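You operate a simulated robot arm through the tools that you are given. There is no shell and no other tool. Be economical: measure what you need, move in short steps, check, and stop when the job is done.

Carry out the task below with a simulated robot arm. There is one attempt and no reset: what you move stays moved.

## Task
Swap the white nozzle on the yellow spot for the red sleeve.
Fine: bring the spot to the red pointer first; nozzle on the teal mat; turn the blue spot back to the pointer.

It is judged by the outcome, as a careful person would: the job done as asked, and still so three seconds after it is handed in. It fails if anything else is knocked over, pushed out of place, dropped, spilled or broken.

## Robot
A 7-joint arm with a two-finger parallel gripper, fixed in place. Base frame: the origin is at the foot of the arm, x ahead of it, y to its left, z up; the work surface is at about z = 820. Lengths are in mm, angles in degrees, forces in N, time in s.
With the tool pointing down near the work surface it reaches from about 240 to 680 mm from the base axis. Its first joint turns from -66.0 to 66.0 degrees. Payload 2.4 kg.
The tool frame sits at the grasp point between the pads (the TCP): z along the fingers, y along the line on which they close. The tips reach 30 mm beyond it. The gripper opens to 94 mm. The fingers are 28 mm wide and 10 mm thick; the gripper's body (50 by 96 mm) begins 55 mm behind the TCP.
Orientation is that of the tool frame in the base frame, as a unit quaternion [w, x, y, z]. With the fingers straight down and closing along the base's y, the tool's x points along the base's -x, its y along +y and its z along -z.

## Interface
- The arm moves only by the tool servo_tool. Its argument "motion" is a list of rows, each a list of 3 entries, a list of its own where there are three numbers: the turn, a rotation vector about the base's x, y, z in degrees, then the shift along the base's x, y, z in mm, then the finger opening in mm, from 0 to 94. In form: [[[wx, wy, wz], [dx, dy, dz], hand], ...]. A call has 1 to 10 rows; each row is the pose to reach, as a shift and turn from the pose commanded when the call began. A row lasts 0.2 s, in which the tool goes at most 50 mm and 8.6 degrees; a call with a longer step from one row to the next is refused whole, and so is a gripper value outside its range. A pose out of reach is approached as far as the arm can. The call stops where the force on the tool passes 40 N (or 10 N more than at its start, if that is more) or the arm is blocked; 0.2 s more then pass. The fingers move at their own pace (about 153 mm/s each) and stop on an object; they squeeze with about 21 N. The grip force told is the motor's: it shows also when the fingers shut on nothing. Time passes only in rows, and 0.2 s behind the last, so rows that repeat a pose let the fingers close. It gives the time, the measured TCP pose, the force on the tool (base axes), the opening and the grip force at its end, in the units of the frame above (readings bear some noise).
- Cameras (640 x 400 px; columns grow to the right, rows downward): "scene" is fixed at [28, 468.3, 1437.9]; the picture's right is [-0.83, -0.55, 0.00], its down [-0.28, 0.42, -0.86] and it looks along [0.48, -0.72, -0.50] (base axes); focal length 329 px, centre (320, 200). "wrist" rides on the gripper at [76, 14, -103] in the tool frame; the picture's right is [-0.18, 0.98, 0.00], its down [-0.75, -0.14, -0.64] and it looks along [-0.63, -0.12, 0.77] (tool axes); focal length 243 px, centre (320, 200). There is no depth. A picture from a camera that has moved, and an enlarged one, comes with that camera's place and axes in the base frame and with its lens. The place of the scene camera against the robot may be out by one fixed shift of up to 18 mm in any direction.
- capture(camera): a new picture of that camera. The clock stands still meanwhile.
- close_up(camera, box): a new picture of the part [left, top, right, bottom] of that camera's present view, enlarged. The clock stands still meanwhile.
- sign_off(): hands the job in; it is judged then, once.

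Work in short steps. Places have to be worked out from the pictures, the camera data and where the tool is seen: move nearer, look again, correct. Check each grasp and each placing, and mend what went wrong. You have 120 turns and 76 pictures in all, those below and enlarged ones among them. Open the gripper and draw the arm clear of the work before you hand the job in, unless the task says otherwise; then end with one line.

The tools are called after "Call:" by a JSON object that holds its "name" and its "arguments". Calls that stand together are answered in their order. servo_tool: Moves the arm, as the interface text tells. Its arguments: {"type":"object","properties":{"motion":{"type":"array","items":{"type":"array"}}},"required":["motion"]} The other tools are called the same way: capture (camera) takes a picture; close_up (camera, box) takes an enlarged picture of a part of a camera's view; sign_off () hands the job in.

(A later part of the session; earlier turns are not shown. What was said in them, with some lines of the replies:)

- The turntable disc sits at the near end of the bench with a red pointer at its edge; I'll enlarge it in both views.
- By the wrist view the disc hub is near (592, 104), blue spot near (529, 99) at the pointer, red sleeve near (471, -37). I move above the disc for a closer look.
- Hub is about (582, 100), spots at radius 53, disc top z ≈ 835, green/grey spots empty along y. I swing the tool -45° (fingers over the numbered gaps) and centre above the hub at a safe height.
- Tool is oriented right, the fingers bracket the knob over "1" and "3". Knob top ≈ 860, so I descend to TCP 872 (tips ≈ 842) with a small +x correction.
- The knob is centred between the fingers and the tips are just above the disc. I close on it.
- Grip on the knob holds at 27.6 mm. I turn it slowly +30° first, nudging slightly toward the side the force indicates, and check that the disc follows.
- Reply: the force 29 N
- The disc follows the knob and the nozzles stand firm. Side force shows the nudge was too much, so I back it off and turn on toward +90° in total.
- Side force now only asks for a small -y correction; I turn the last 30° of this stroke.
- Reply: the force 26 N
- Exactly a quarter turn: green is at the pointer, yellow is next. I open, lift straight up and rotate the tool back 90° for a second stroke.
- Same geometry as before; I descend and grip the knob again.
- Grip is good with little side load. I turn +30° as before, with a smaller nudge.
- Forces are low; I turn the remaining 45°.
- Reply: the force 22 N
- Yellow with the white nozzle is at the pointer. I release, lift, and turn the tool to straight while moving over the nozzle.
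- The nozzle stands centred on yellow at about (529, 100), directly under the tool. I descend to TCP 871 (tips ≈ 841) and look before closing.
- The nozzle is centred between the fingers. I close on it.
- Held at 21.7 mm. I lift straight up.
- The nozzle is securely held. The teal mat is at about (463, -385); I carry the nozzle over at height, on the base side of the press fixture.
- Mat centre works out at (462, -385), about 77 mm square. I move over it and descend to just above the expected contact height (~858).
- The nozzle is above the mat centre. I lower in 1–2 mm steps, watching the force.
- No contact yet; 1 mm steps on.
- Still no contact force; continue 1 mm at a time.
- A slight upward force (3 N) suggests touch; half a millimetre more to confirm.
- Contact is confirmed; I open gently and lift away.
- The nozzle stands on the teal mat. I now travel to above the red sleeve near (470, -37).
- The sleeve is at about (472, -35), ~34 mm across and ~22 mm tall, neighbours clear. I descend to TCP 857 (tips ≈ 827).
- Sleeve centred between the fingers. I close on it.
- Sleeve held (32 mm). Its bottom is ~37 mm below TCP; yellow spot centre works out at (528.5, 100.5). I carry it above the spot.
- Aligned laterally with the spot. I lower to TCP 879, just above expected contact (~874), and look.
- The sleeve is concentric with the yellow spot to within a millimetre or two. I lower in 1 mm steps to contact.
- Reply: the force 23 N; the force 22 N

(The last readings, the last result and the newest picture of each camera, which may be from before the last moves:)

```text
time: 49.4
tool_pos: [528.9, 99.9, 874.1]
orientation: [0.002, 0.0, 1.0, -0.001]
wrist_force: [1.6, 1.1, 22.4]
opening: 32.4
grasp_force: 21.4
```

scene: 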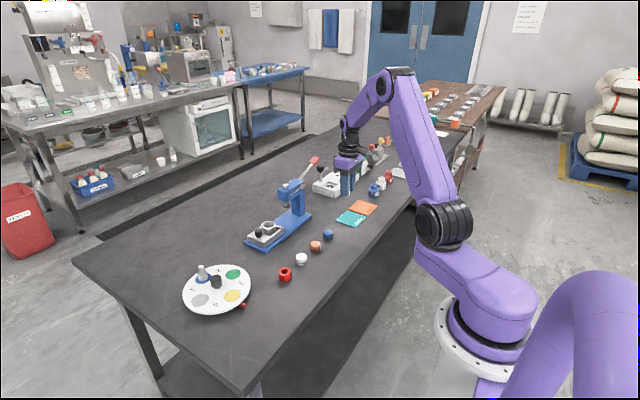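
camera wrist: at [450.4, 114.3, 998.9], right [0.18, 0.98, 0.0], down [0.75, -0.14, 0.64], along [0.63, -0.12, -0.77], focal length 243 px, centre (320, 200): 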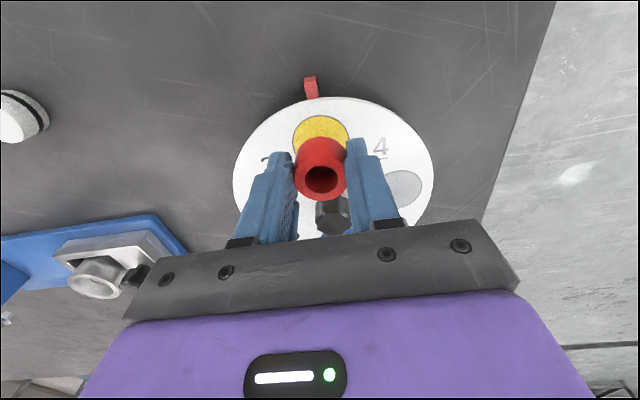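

Firm contact on the spot. I ease up 1 mm, open gently, and lift clear.

Call:
{"name": "servo_tool", "arguments": {"motion": [[[0, 0, 0], [0, 0, 0.7], 15], [[0, 0, 0], [0, 0, 1], 38], [[0, 0, 0], [0, 0, 1], 50], [[0, 0, 0], [0, 0, 1], 56], [[0, 0, 0], [0, 0, 1], 56], [[0, 0, 0], [0, 0, 20], 56], [[0, 0, 0], [0, 0, 50], 56], [[0, 0, 0], [0, 0, 77], 56]]}}

Call:
{"name": "capture", "arguments": {"camera": "wrist"}}

Call:
{"name": "close_up", "arguments": {"camera": "scene", "box": [144, 220, 304, 320]}}

```text
time: 51.2
tool_pos: [527.5, 99.5, 950.9]
orientation: [0.0, 0.0, 1.0, 0.0]
wrist_force: [-1.2, -0.5, -0.5]
opening: 56.2
grasp_force: 0.1
```

```text
38 pictures are left
camera wrist: at [449.8, 113.8, 1052.1], right [0.18, 0.98, 0.0], down [0.75, -0.14, 0.64], along [0.63, -0.12, -0.77], focal length 243 px, centre (320, 200)
```

wrist: 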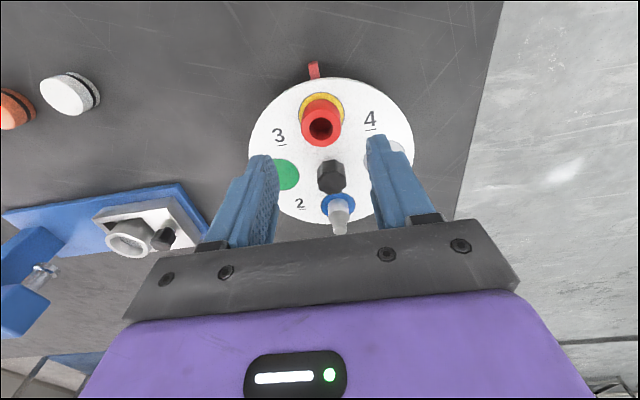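

```text
4.00 times, centred on (224, 270) of scene
camera zoom: at [28.0, 468.3, 1437.9], right [-0.83, -0.55, 0.0], down [-0.28, 0.42, -0.86], along [0.48, -0.72, -0.5], focal length 1316 px, centre (704, -80)
```

zoom: 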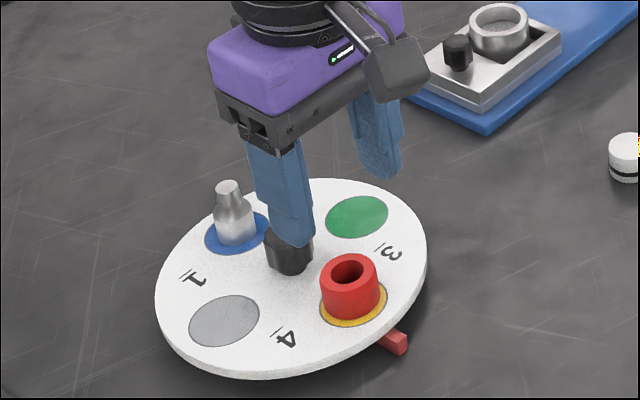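

Sleeve stands on the yellow spot; I check centring in enlarged views.

Call:
{"name": "close_up", "arguments": {"camera": "wrist", "box": [272, 70, 384, 150]}}

Call:
{"name": "close_up", "arguments": {"camera": "scene", "box": [200, 260, 264, 310]}}

```text
5.00 times, centred on (328, 110) of wrist
camera zoom: at [449.8, 113.8, 1052.1], right [0.18, 0.98, 0.0], down [0.75, -0.14, 0.64], along [0.63, -0.12, -0.77], focal length 1213 px, centre (280, 650)
```

zoom: 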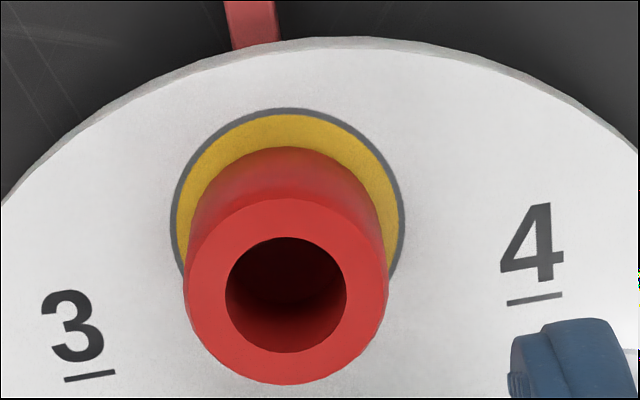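

```text
8.00 times, centred on (232, 285) of scene
camera zoom: at [28.0, 468.3, 1437.9], right [-0.83, -0.55, 0.0], down [-0.28, 0.42, -0.86], along [0.48, -0.72, -0.5], focal length 2632 px, centre (1024, -480)
```

zoom: 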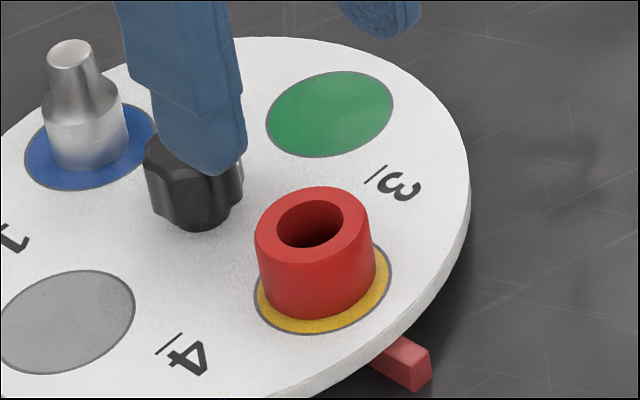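

Sideways it's centred, but it sits about 3 mm toward the hub; still on the spot, though I'd rather centre it. I go back down, regrip, lift 2 mm, shift -2.7 mm in x and set down again.

Call:
{"name": "servo_tool", "arguments": {"motion": [[[0, 0, 0], [0, 0, -25], 56], [[0, 0, 0], [0, 0, -50], 56], [[0, 0, 0], [0, 0, -68], 56], [[0, 0, 0], [0, 0, -75], 56], [[0, 0, 0], [0, 0, -75], 40], [[0, 0, 0], [0, 0, -75], 20], [[0, 0, 0], [0, 0, -75], 15], [[0, 0, 0], [0, 0, -75], 15]]}}

Call:
{"name": "servo_tool", "arguments": {"motion": [[[0, 0, 0], [0, 0, 2], 15], [[0, 0, 0], [-1.4, 0, 2], 15], [[0, 0, 0], [-2.7, 0, 2], 15], [[0, 0, 0], [-2.7, 0, 1], 15], [[0, 0, 0], [-2.7, 0, 0.2], 15], [[0, 0, 0], [-2.7, 0, 0.2], 15]]}}

```text
time: 53.0
tool_pos: [529.1, 99.5, 877.5]
orientation: [-0.001, 0.0, 1.0, 0.001]
wrist_force: [-0.2, -0.8, -0.2]
opening: 32.4
grasp_force: 21.0
```

```text
time: 54.4
tool_pos: [525.0, 98.7, 876.6]
orientation: [0.0, -0.001, 1.0, 0.0]
wrist_force: [0.0, 0.0, 0.2]
opening: 32.1
grasp_force: 20.9
```

No downward contact yet; lower another millimetre.

Call:
{"name": "servo_tool", "arguments": {"motion": [[[0, 0, 0], [0, 0, -0.4], 15], [[0, 0, 0], [0, 0, -0.4], 15]]}}

```text
time: 55.0
tool_pos: [525.5, 98.8, 876.7]
orientation: [0.0, 0.0, 1.0, 0.0]
wrist_force: [-0.1, -0.5, -0.3]
opening: 32.3
grasp_force: 21.2
```

Call:
{"name": "servo_tool", "arguments": {"motion": [[[0, 0, 0], [0, 0, -0.4], 15], [[0, 0, 0], [0, 0, -0.4], 15]]}}

```text
time: 55.6
tool_pos: [524.8, 100.0, 875.6]
orientation: [0.0, 0.0, 1.0, -0.001]
wrist_force: [-3.1, -0.8, 7.4]
opening: 32.4
grasp_force: 20.4
```

Contact again (7 N). I open, lift, and check.

Call:
{"name": "servo_tool", "arguments": {"motion": [[[0, 0, 0], [0, 0, 0.3], 38], [[0, 0, 0], [0, 0, 0.5], 50], [[0, 0, 0], [0, 0, 0.5], 56], [[0, 0, 0], [0, 0, 0.5], 56], [[0, 0, 0], [0, 0, 20], 56], [[0, 0, 0], [0, 0, 50], 56], [[0, 0, 0], [0, 0, 77], 56], [[0, 0, 0], [0, 0, 77], 56]]}}

Call:
{"name": "close_up", "arguments": {"camera": "wrist", "box": [272, 70, 384, 150]}}

Call:
{"name": "close_up", "arguments": {"camera": "scene", "box": [200, 260, 264, 310]}}

```text
time: 57.4
tool_pos: [524.6, 100.7, 952.7]
orientation: [0.001, 0.0, 1.0, 0.0]
wrist_force: [0.6, 0.2, 0.6]
opening: 56.1
grasp_force: 0.1
```

```text
5.00 times, centred on (328, 110) of wrist
camera zoom: at [446.1, 114.5, 1055.4], right [0.18, 0.98, 0.0], down [0.75, -0.14, 0.64], along [0.63, -0.12, -0.77], focal length 1213 px, centre (280, 650)
```

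zoom: 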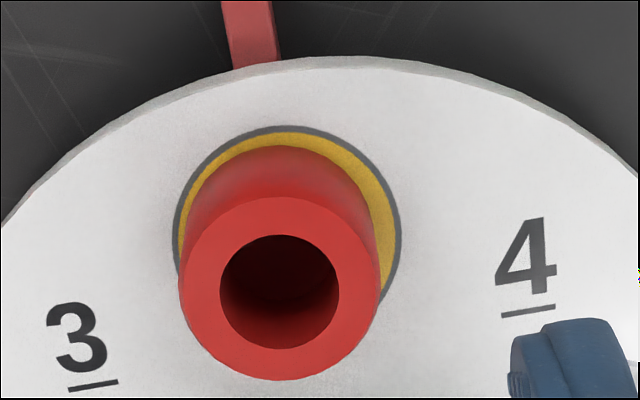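

```text
8.00 times, centred on (232, 285) of scene
camera zoom: at [28.0, 468.3, 1437.9], right [-0.83, -0.55, 0.0], down [-0.28, 0.42, -0.86], along [0.48, -0.72, -0.5], focal length 2632 px, centre (1024, -480)
```

zoom: 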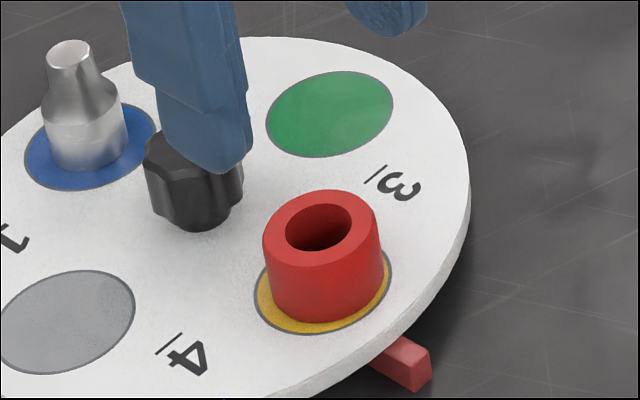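

The sleeve is now well centred on the yellow spot. Next I turn the disc back: tool to +45° above the hub first.

Call:
{"name": "servo_tool", "arguments": {"motion": [[[0, 0, 7.5], [10, 0, 0], 60], [[0, 0, 15], [20, 0, 0], 60], [[0, 0, 22.5], [30, 0, 0], 60], [[0, 0, 30], [40, 0, 0], 60], [[0, 0, 37.5], [50, 0, 0], 60], [[0, 0, 45], [58, 0.3, 0], 60], [[0, 0, 45], [58, 0.3, 0], 60]]}}

Call:
{"name": "capture", "arguments": {"camera": "wrist"}}

```text
time: 59.0
tool_pos: [581.6, 98.8, 952.6]
orientation: [0.0, -0.383, 0.924, 0.0]
wrist_force: [0.4, -0.3, 0.6]
opening: 60.1
grasp_force: 0.1
```

```text
32 pictures are left
camera wrist: at [517.1, 55.6, 1054.4], right [-0.57, 0.82, 0.0], down [0.63, 0.43, 0.64], along [0.53, 0.36, -0.77], focal length 243 px, centre (320, 200)
```

wrist: 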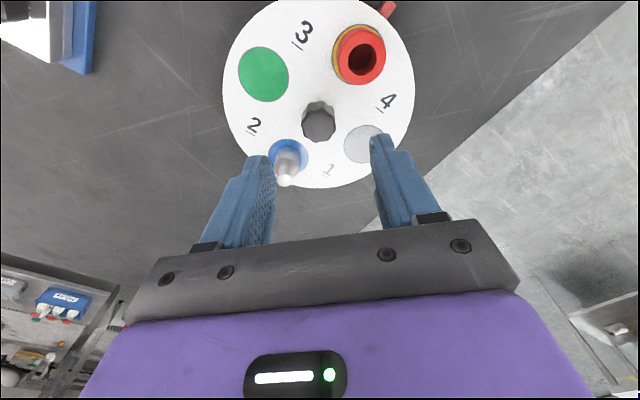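

Geometry is clear (fingers over "2"/"4" gaps). I descend to the knob and grip.

Call:
{"name": "servo_tool", "arguments": {"motion": [[[0, 0, 0], [0, 0.6, -20], 60], [[0, 0, 0], [0, 0.6, -40], 60], [[0, 0, 0], [0, 0.6, -58], 60], [[0, 0, 0], [0, 0.6, -72], 60], [[0, 0, 0], [0, 0.6, -80], 60], [[0, 0, 0], [0, 0.6, -80], 40], [[0, 0, 0], [0, 0.6, -80], 20], [[0, 0, 0], [0, 0.6, -80], 10], [[0, 0, 0], [0, 0.6, -80], 10]]}}

Call:
{"name": "close_up", "arguments": {"camera": "scene", "box": [144, 220, 304, 320]}}

```text
time: 61.0
tool_pos: [583.5, 99.8, 873.6]
orientation: [0.002, -0.381, 0.924, 0.0]
wrist_force: [10.6, -6.1, -9.9]
opening: 27.9
grasp_force: 45.3
```

```text
4.00 times, centred on (224, 270) of scene
camera zoom: at [28.4, 468.2, 1438.0], right [-0.83, -0.55, 0.0], down [-0.28, 0.42, -0.86], along [0.48, -0.72, -0.5], focal length 1316 px, centre (704, -80)
```

zoom: 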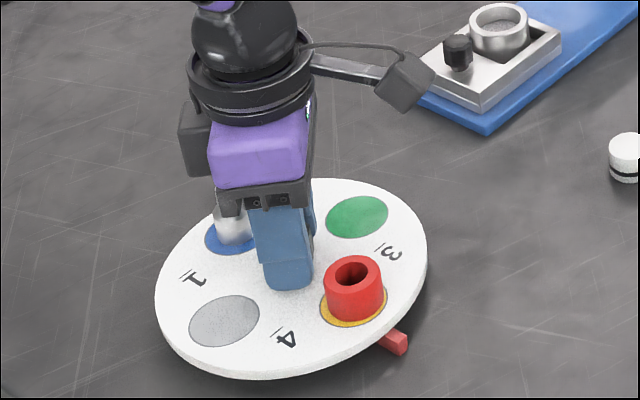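

Knob gripped. I turn it slowly by -45°.

Call:
{"name": "servo_tool", "arguments": {"motion": [[[0, 0, -2], [0.3, 0, 0], 10], [[0, 0, -5], [0.3, 0, 0], 10], [[0, 0, -10], [0.3, 0, 0], 10], [[0, 0, -15], [0.3, 0, 0], 10], [[0, 0, -20], [0.3, 0, 0], 10], [[0, 0, -25], [0.3, 0, 0], 10], [[0, 0, -30], [0.3, 0, 0], 10], [[0, 0, -35], [0.3, 0, 0], 10], [[0, 0, -40], [0.3, 0, 0], 10], [[0, 0, -45], [0.3, 0, 0], 10]]}}

Call:
{"name": "servo_tool", "arguments": {"motion": [[[0, 0, -5], [0, 0, 0], 10], [[0, 0, -10], [0, 0, 0], 10], [[0, 0, -15], [0, 0, 0], 10], [[0, 0, -20], [0, 0, 0], 10], [[0, 0, -25], [0, 0, 0], 10], [[0, 0, -30], [0, 0, 0], 10], [[0, 0, -35], [0, 0, 0], 10], [[0, 0, -40], [0, 0, 0], 10], [[0, 0, -43], [0, 0, 0], 10], [[0, 0, -45], [0, 0, 0], 10]]}}

Call:
{"name": "close_up", "arguments": {"camera": "scene", "box": [144, 220, 304, 320]}}

```text
time: 63.2
tool_pos: [584.7, 100.1, 871.9]
orientation: [0.0, 0.001, 1.0, 0.0]
wrist_force: [10.7, -9.5, 4.7]
opening: 28.0
grasp_force: 44.8
```

```text
time: 65.4
tool_pos: [585.3, 101.9, 873.3]
orientation: [0.0, 0.384, 0.923, 0.0]
wrist_force: [14.8, -2.1, 0.0]
opening: 27.6
grasp_force: 45.1
```

```text
4.00 times, centred on (224, 270) of scene
camera zoom: at [28.3, 468.3, 1437.9], right [-0.83, -0.55, 0.0], down [-0.28, 0.42, -0.86], along [0.48, -0.72, -0.5], focal length 1316 px, centre (704, -80)
```

zoom: 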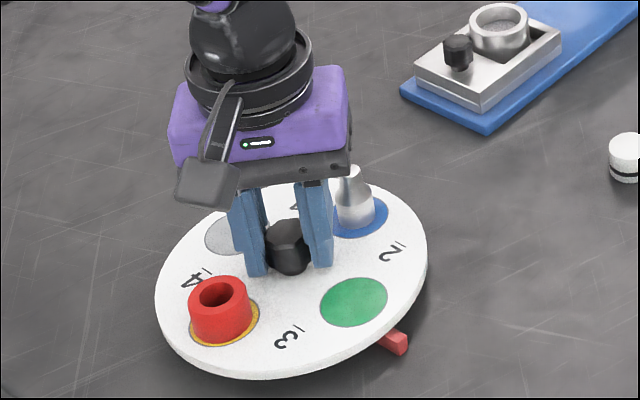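

A quarter turn back is done, green at the pointer. I release, lift, and swing the tool back to +45° for the second stroke.

Call:
{"name": "servo_tool", "arguments": {"motion": [[[0, 0, 0], [0, 0, 0], 35], [[0, 0, 0], [0, 0, 0], 60], [[0, 0, 0], [0, 0, 0], 60], [[0, 0, 0], [0, 0, 15], 60], [[0, 0, 0], [0, 0, 45], 60], [[0, 0, 0], [0, 0, 80], 60]]}}

Call:
{"name": "servo_tool", "arguments": {"motion": [[[0, 0, 8], [0, 0, 0], 60], [[0, 0, 16], [0, 0, 0], 60], [[0, 0, 24], [0, 0, 0], 60], [[0, 0, 32], [0, 0, 0], 60], [[0, 0, 40], [0, 0, 0], 60], [[0, 0, 48], [0, 0, 0], 60], [[0, 0, 56], [0, 0, 0], 60], [[0, 0, 64], [0, 0, 0], 60], [[0, 0, 72], [0, 0, 0], 60], [[0, 0, 80], [0, 0, 0], 60]]}}

Call:
{"name": "servo_tool", "arguments": {"motion": [[[0, 0, 8], [0, 0, 0], 60], [[0, 0, 10], [0, 0, 0], 60], [[0, 0, 10], [0, 0, 0], 60]]}}

Call:
{"name": "capture", "arguments": {"camera": "wrist"}}

```text
time: 66.8
tool_pos: [585.2, 98.5, 952.8]
orientation: [0.0, 0.382, 0.924, -0.001]
wrist_force: [0.9, 0.2, 0.5]
opening: 60.1
grasp_force: 0.1
```

```text
time: 69.0
tool_pos: [582.5, 101.4, 953.2]
orientation: [0.0, -0.302, 0.953, 0.0]
wrist_force: [-0.8, -0.6, 0.1]
opening: 60.0
grasp_force: 0.0
```

```text
time: 69.8
tool_pos: [583.4, 102.3, 954.2]
orientation: [0.0, -0.384, 0.924, 0.0]
wrist_force: [0.3, -0.1, -0.1]
opening: 59.9
grasp_force: 0.1
```

```text
29 pictures are left
camera wrist: at [518.0, 56.5, 1054.7], right [-0.57, 0.82, 0.0], down [0.63, 0.43, 0.64], along [0.53, 0.36, -0.77], focal length 243 px, centre (320, 200)
```

wrist: 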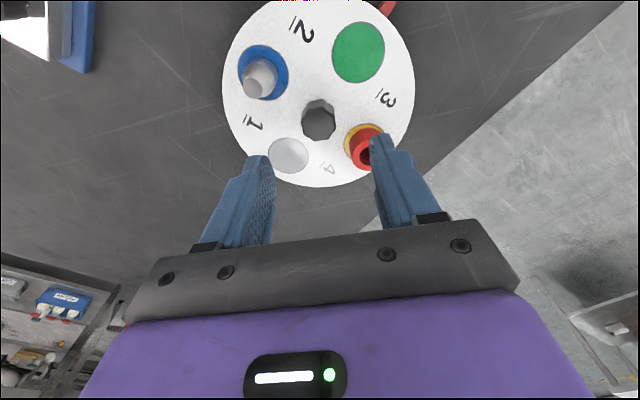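

Clearances are the same (≈7 mm finger to sleeve). I descend and grip.

Call:
{"name": "servo_tool", "arguments": {"motion": [[[0, 0, 0], [0, 0, -20], 56], [[0, 0, 0], [0, 0, -40], 56], [[0, 0, 0], [0, 0, -58], 56], [[0, 0, 0], [0, 0, -72], 56], [[0, 0, 0], [0, 0, -80], 56], [[0, 0, 0], [0, 0, -80], 40], [[0, 0, 0], [0, 0, -80], 20], [[0, 0, 0], [0, 0, -80], 10], [[0, 0, 0], [0, 0, -80], 10]]}}

Call:
{"name": "close_up", "arguments": {"camera": "scene", "box": [144, 220, 304, 320]}}

```text
time: 71.8
tool_pos: [583.7, 99.3, 873.4]
orientation: [0.0, -0.383, 0.924, 0.0]
wrist_force: [2.8, -1.1, -4.5]
opening: 27.8
grasp_force: 45.3
```

```text
4.00 times, centred on (224, 270) of scene
camera zoom: at [28.1, 468.3, 1438.0], right [-0.83, -0.55, 0.0], down [-0.28, 0.42, -0.86], along [0.48, -0.72, -0.5], focal length 1316 px, centre (704, -80)
```

zoom: 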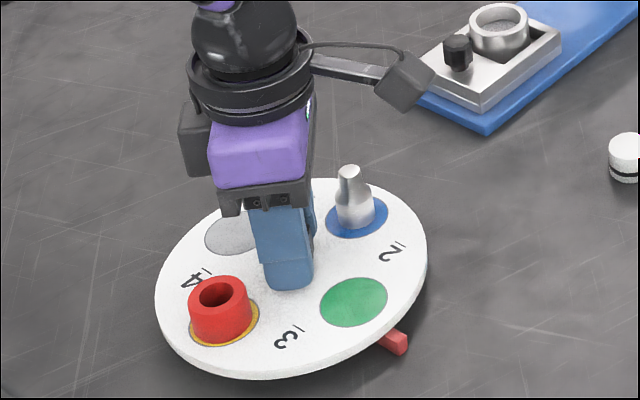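

Gripped with little side load. Second -90° stroke.

Call:
{"name": "servo_tool", "arguments": {"motion": [[[0, 0, -2], [0, 0, 0], 10], [[0, 0, -5], [0, 0, 0], 10], [[0, 0, -10], [0, 0, 0], 10], [[0, 0, -15], [0, 0, 0], 10], [[0, 0, -20], [0, 0, 0], 10], [[0, 0, -25], [0, 0, 0], 10], [[0, 0, -30], [0, 0, 0], 10], [[0, 0, -35], [0, 0, 0], 10], [[0, 0, -40], [0, 0, 0], 10], [[0, 0, -45], [0, 0, 0], 10]]}}

Call:
{"name": "servo_tool", "arguments": {"motion": [[[0, 0, -5], [0, 0, 0], 10], [[0, 0, -10], [0, 0, 0], 10], [[0, 0, -15], [0, 0, 0], 10], [[0, 0, -20], [0, 0, 0], 10], [[0, 0, -25], [0, 0, 0], 10], [[0, 0, -30], [0, 0, 0], 10], [[0, 0, -35], [0, 0, 0], 10], [[0, 0, -40], [0, 0, 0], 10], [[0, 0, -43], [0, 0, 0], 10], [[0, 0, -45], [0, 0, 0], 10]]}}

Call:
{"name": "close_up", "arguments": {"camera": "scene", "box": [144, 220, 304, 320]}}

```text
time: 74.0
tool_pos: [584.0, 100.8, 873.0]
orientation: [-0.001, 0.001, 1.0, 0.0]
wrist_force: [2.7, -5.1, -4.2]
opening: 27.6
grasp_force: 45.1
```

```text
time: 76.2
tool_pos: [583.8, 100.5, 873.0]
orientation: [0.002, 0.382, 0.924, 0.001]
wrist_force: [12.9, 4.6, -5.9]
opening: 27.8
grasp_force: 44.9
```

```text
4.00 times, centred on (224, 270) of scene
camera zoom: at [28.4, 468.5, 1437.9], right [-0.83, -0.55, 0.0], down [-0.28, 0.42, -0.86], along [0.48, -0.72, -0.5], focal length 1316 px, centre (704, -80)
```

zoom: 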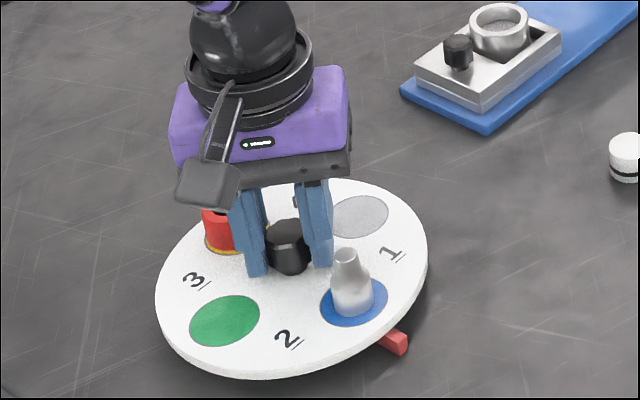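

Blue is back at the pointer, matching the original picture. I release, lift, and retreat up and back.

Call:
{"name": "servo_tool", "arguments": {"motion": [[[0, 0, 0], [0, 0, 0], 35], [[0, 0, 0], [0, 0, 0], 60], [[0, 0, 0], [0, 0, 0], 60], [[0, 0, 0], [0, 0, 15], 60], [[0, 0, 0], [0, 0, 45], 60], [[0, 0, 0], [0, 0, 85], 60], [[0, 0, 0], [0, 0, 130], 60], [[0, 0, 0], [0, 0, 175], 60]]}}

Call:
{"name": "servo_tool", "arguments": {"motion": [[[0, 0, 8], [-15, -20, 10], 80], [[0, 0, 16], [-30, -45, 20], 94], [[0, 0, 24], [-45, -75, 30], 94], [[0, 0, 32], [-60, -105, 40], 94], [[0, 0, 40], [-75, -135, 50], 94], [[0, 0, 45], [-90, -165, 60], 94], [[0, 0, 45], [-90, -165, 60], 94]]}}

Call:
{"name": "capture", "arguments": {"camera": "scene"}}

Call:
{"name": "close_up", "arguments": {"camera": "scene", "box": [160, 250, 288, 330]}}

Call:
{"name": "capture", "arguments": {"camera": "wrist"}}

```text
time: 78.0
tool_pos: [583.1, 102.3, 1047.8]
orientation: [0.0, 0.383, 0.924, 0.0]
wrist_force: [0.1, -0.5, 0.3]
opening: 59.8
grasp_force: 0.0
```

```text
time: 79.6
tool_pos: [492.7, -64.0, 1107.5]
orientation: [0.0, 0.0, 1.0, 0.001]
wrist_force: [-0.5, 0.0, -0.1]
opening: 93.9
grasp_force: 0.1
```

```text
26 pictures are left
```

scene: 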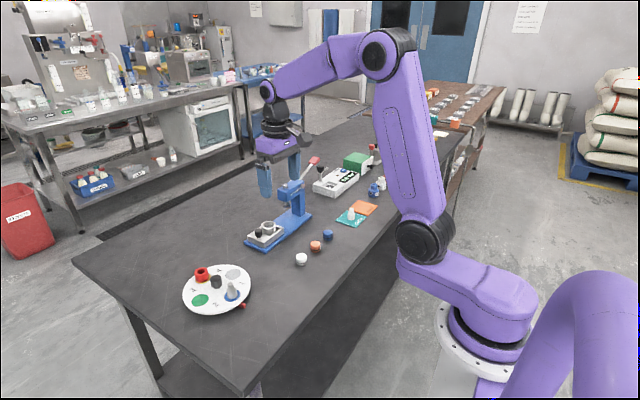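

```text
5.00 times, centred on (224, 290) of scene
camera zoom: at [28.0, 468.3, 1437.9], right [-0.83, -0.55, 0.0], down [-0.28, 0.42, -0.86], along [0.48, -0.72, -0.5], focal length 1645 px, centre (800, -250)
```

zoom: 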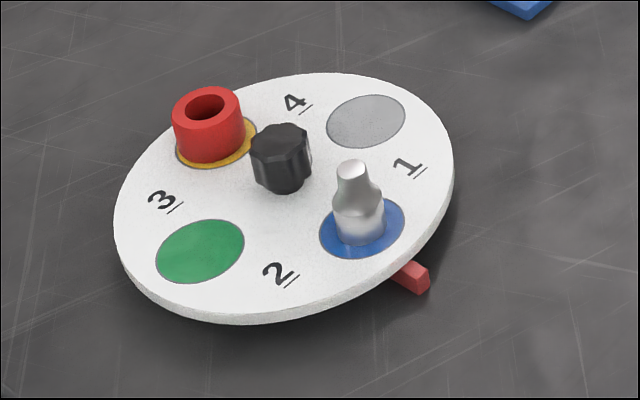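

```text
24 pictures are left
camera wrist: at [415.3, -50.0, 1209.4], right [0.18, 0.98, 0.0], down [0.75, -0.14, 0.64], along [0.63, -0.12, -0.77], focal length 243 px, centre (320, 200)
```

wrist: 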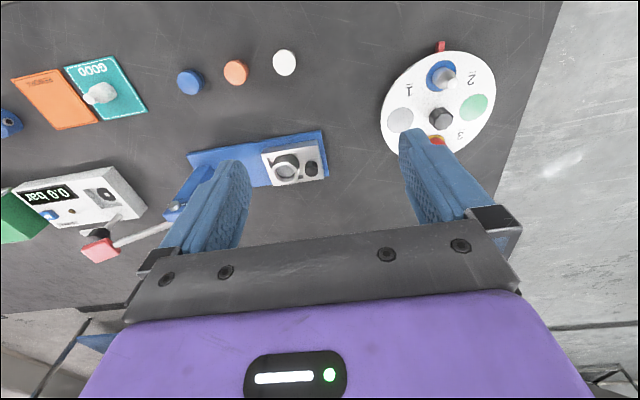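

Everything is in place: sleeve on yellow, nozzle upright on the teal mat, blue at the pointer, arm clear and open. Handing in.

Call:
{"name": "sign_off", "arguments": {}}

```text
The job is handed in.
```

The red sleeve now stands on the yellow spot, the white nozzle is upright on the teal mat, and the blue spot is back at the red pointer; nothing else was moved.
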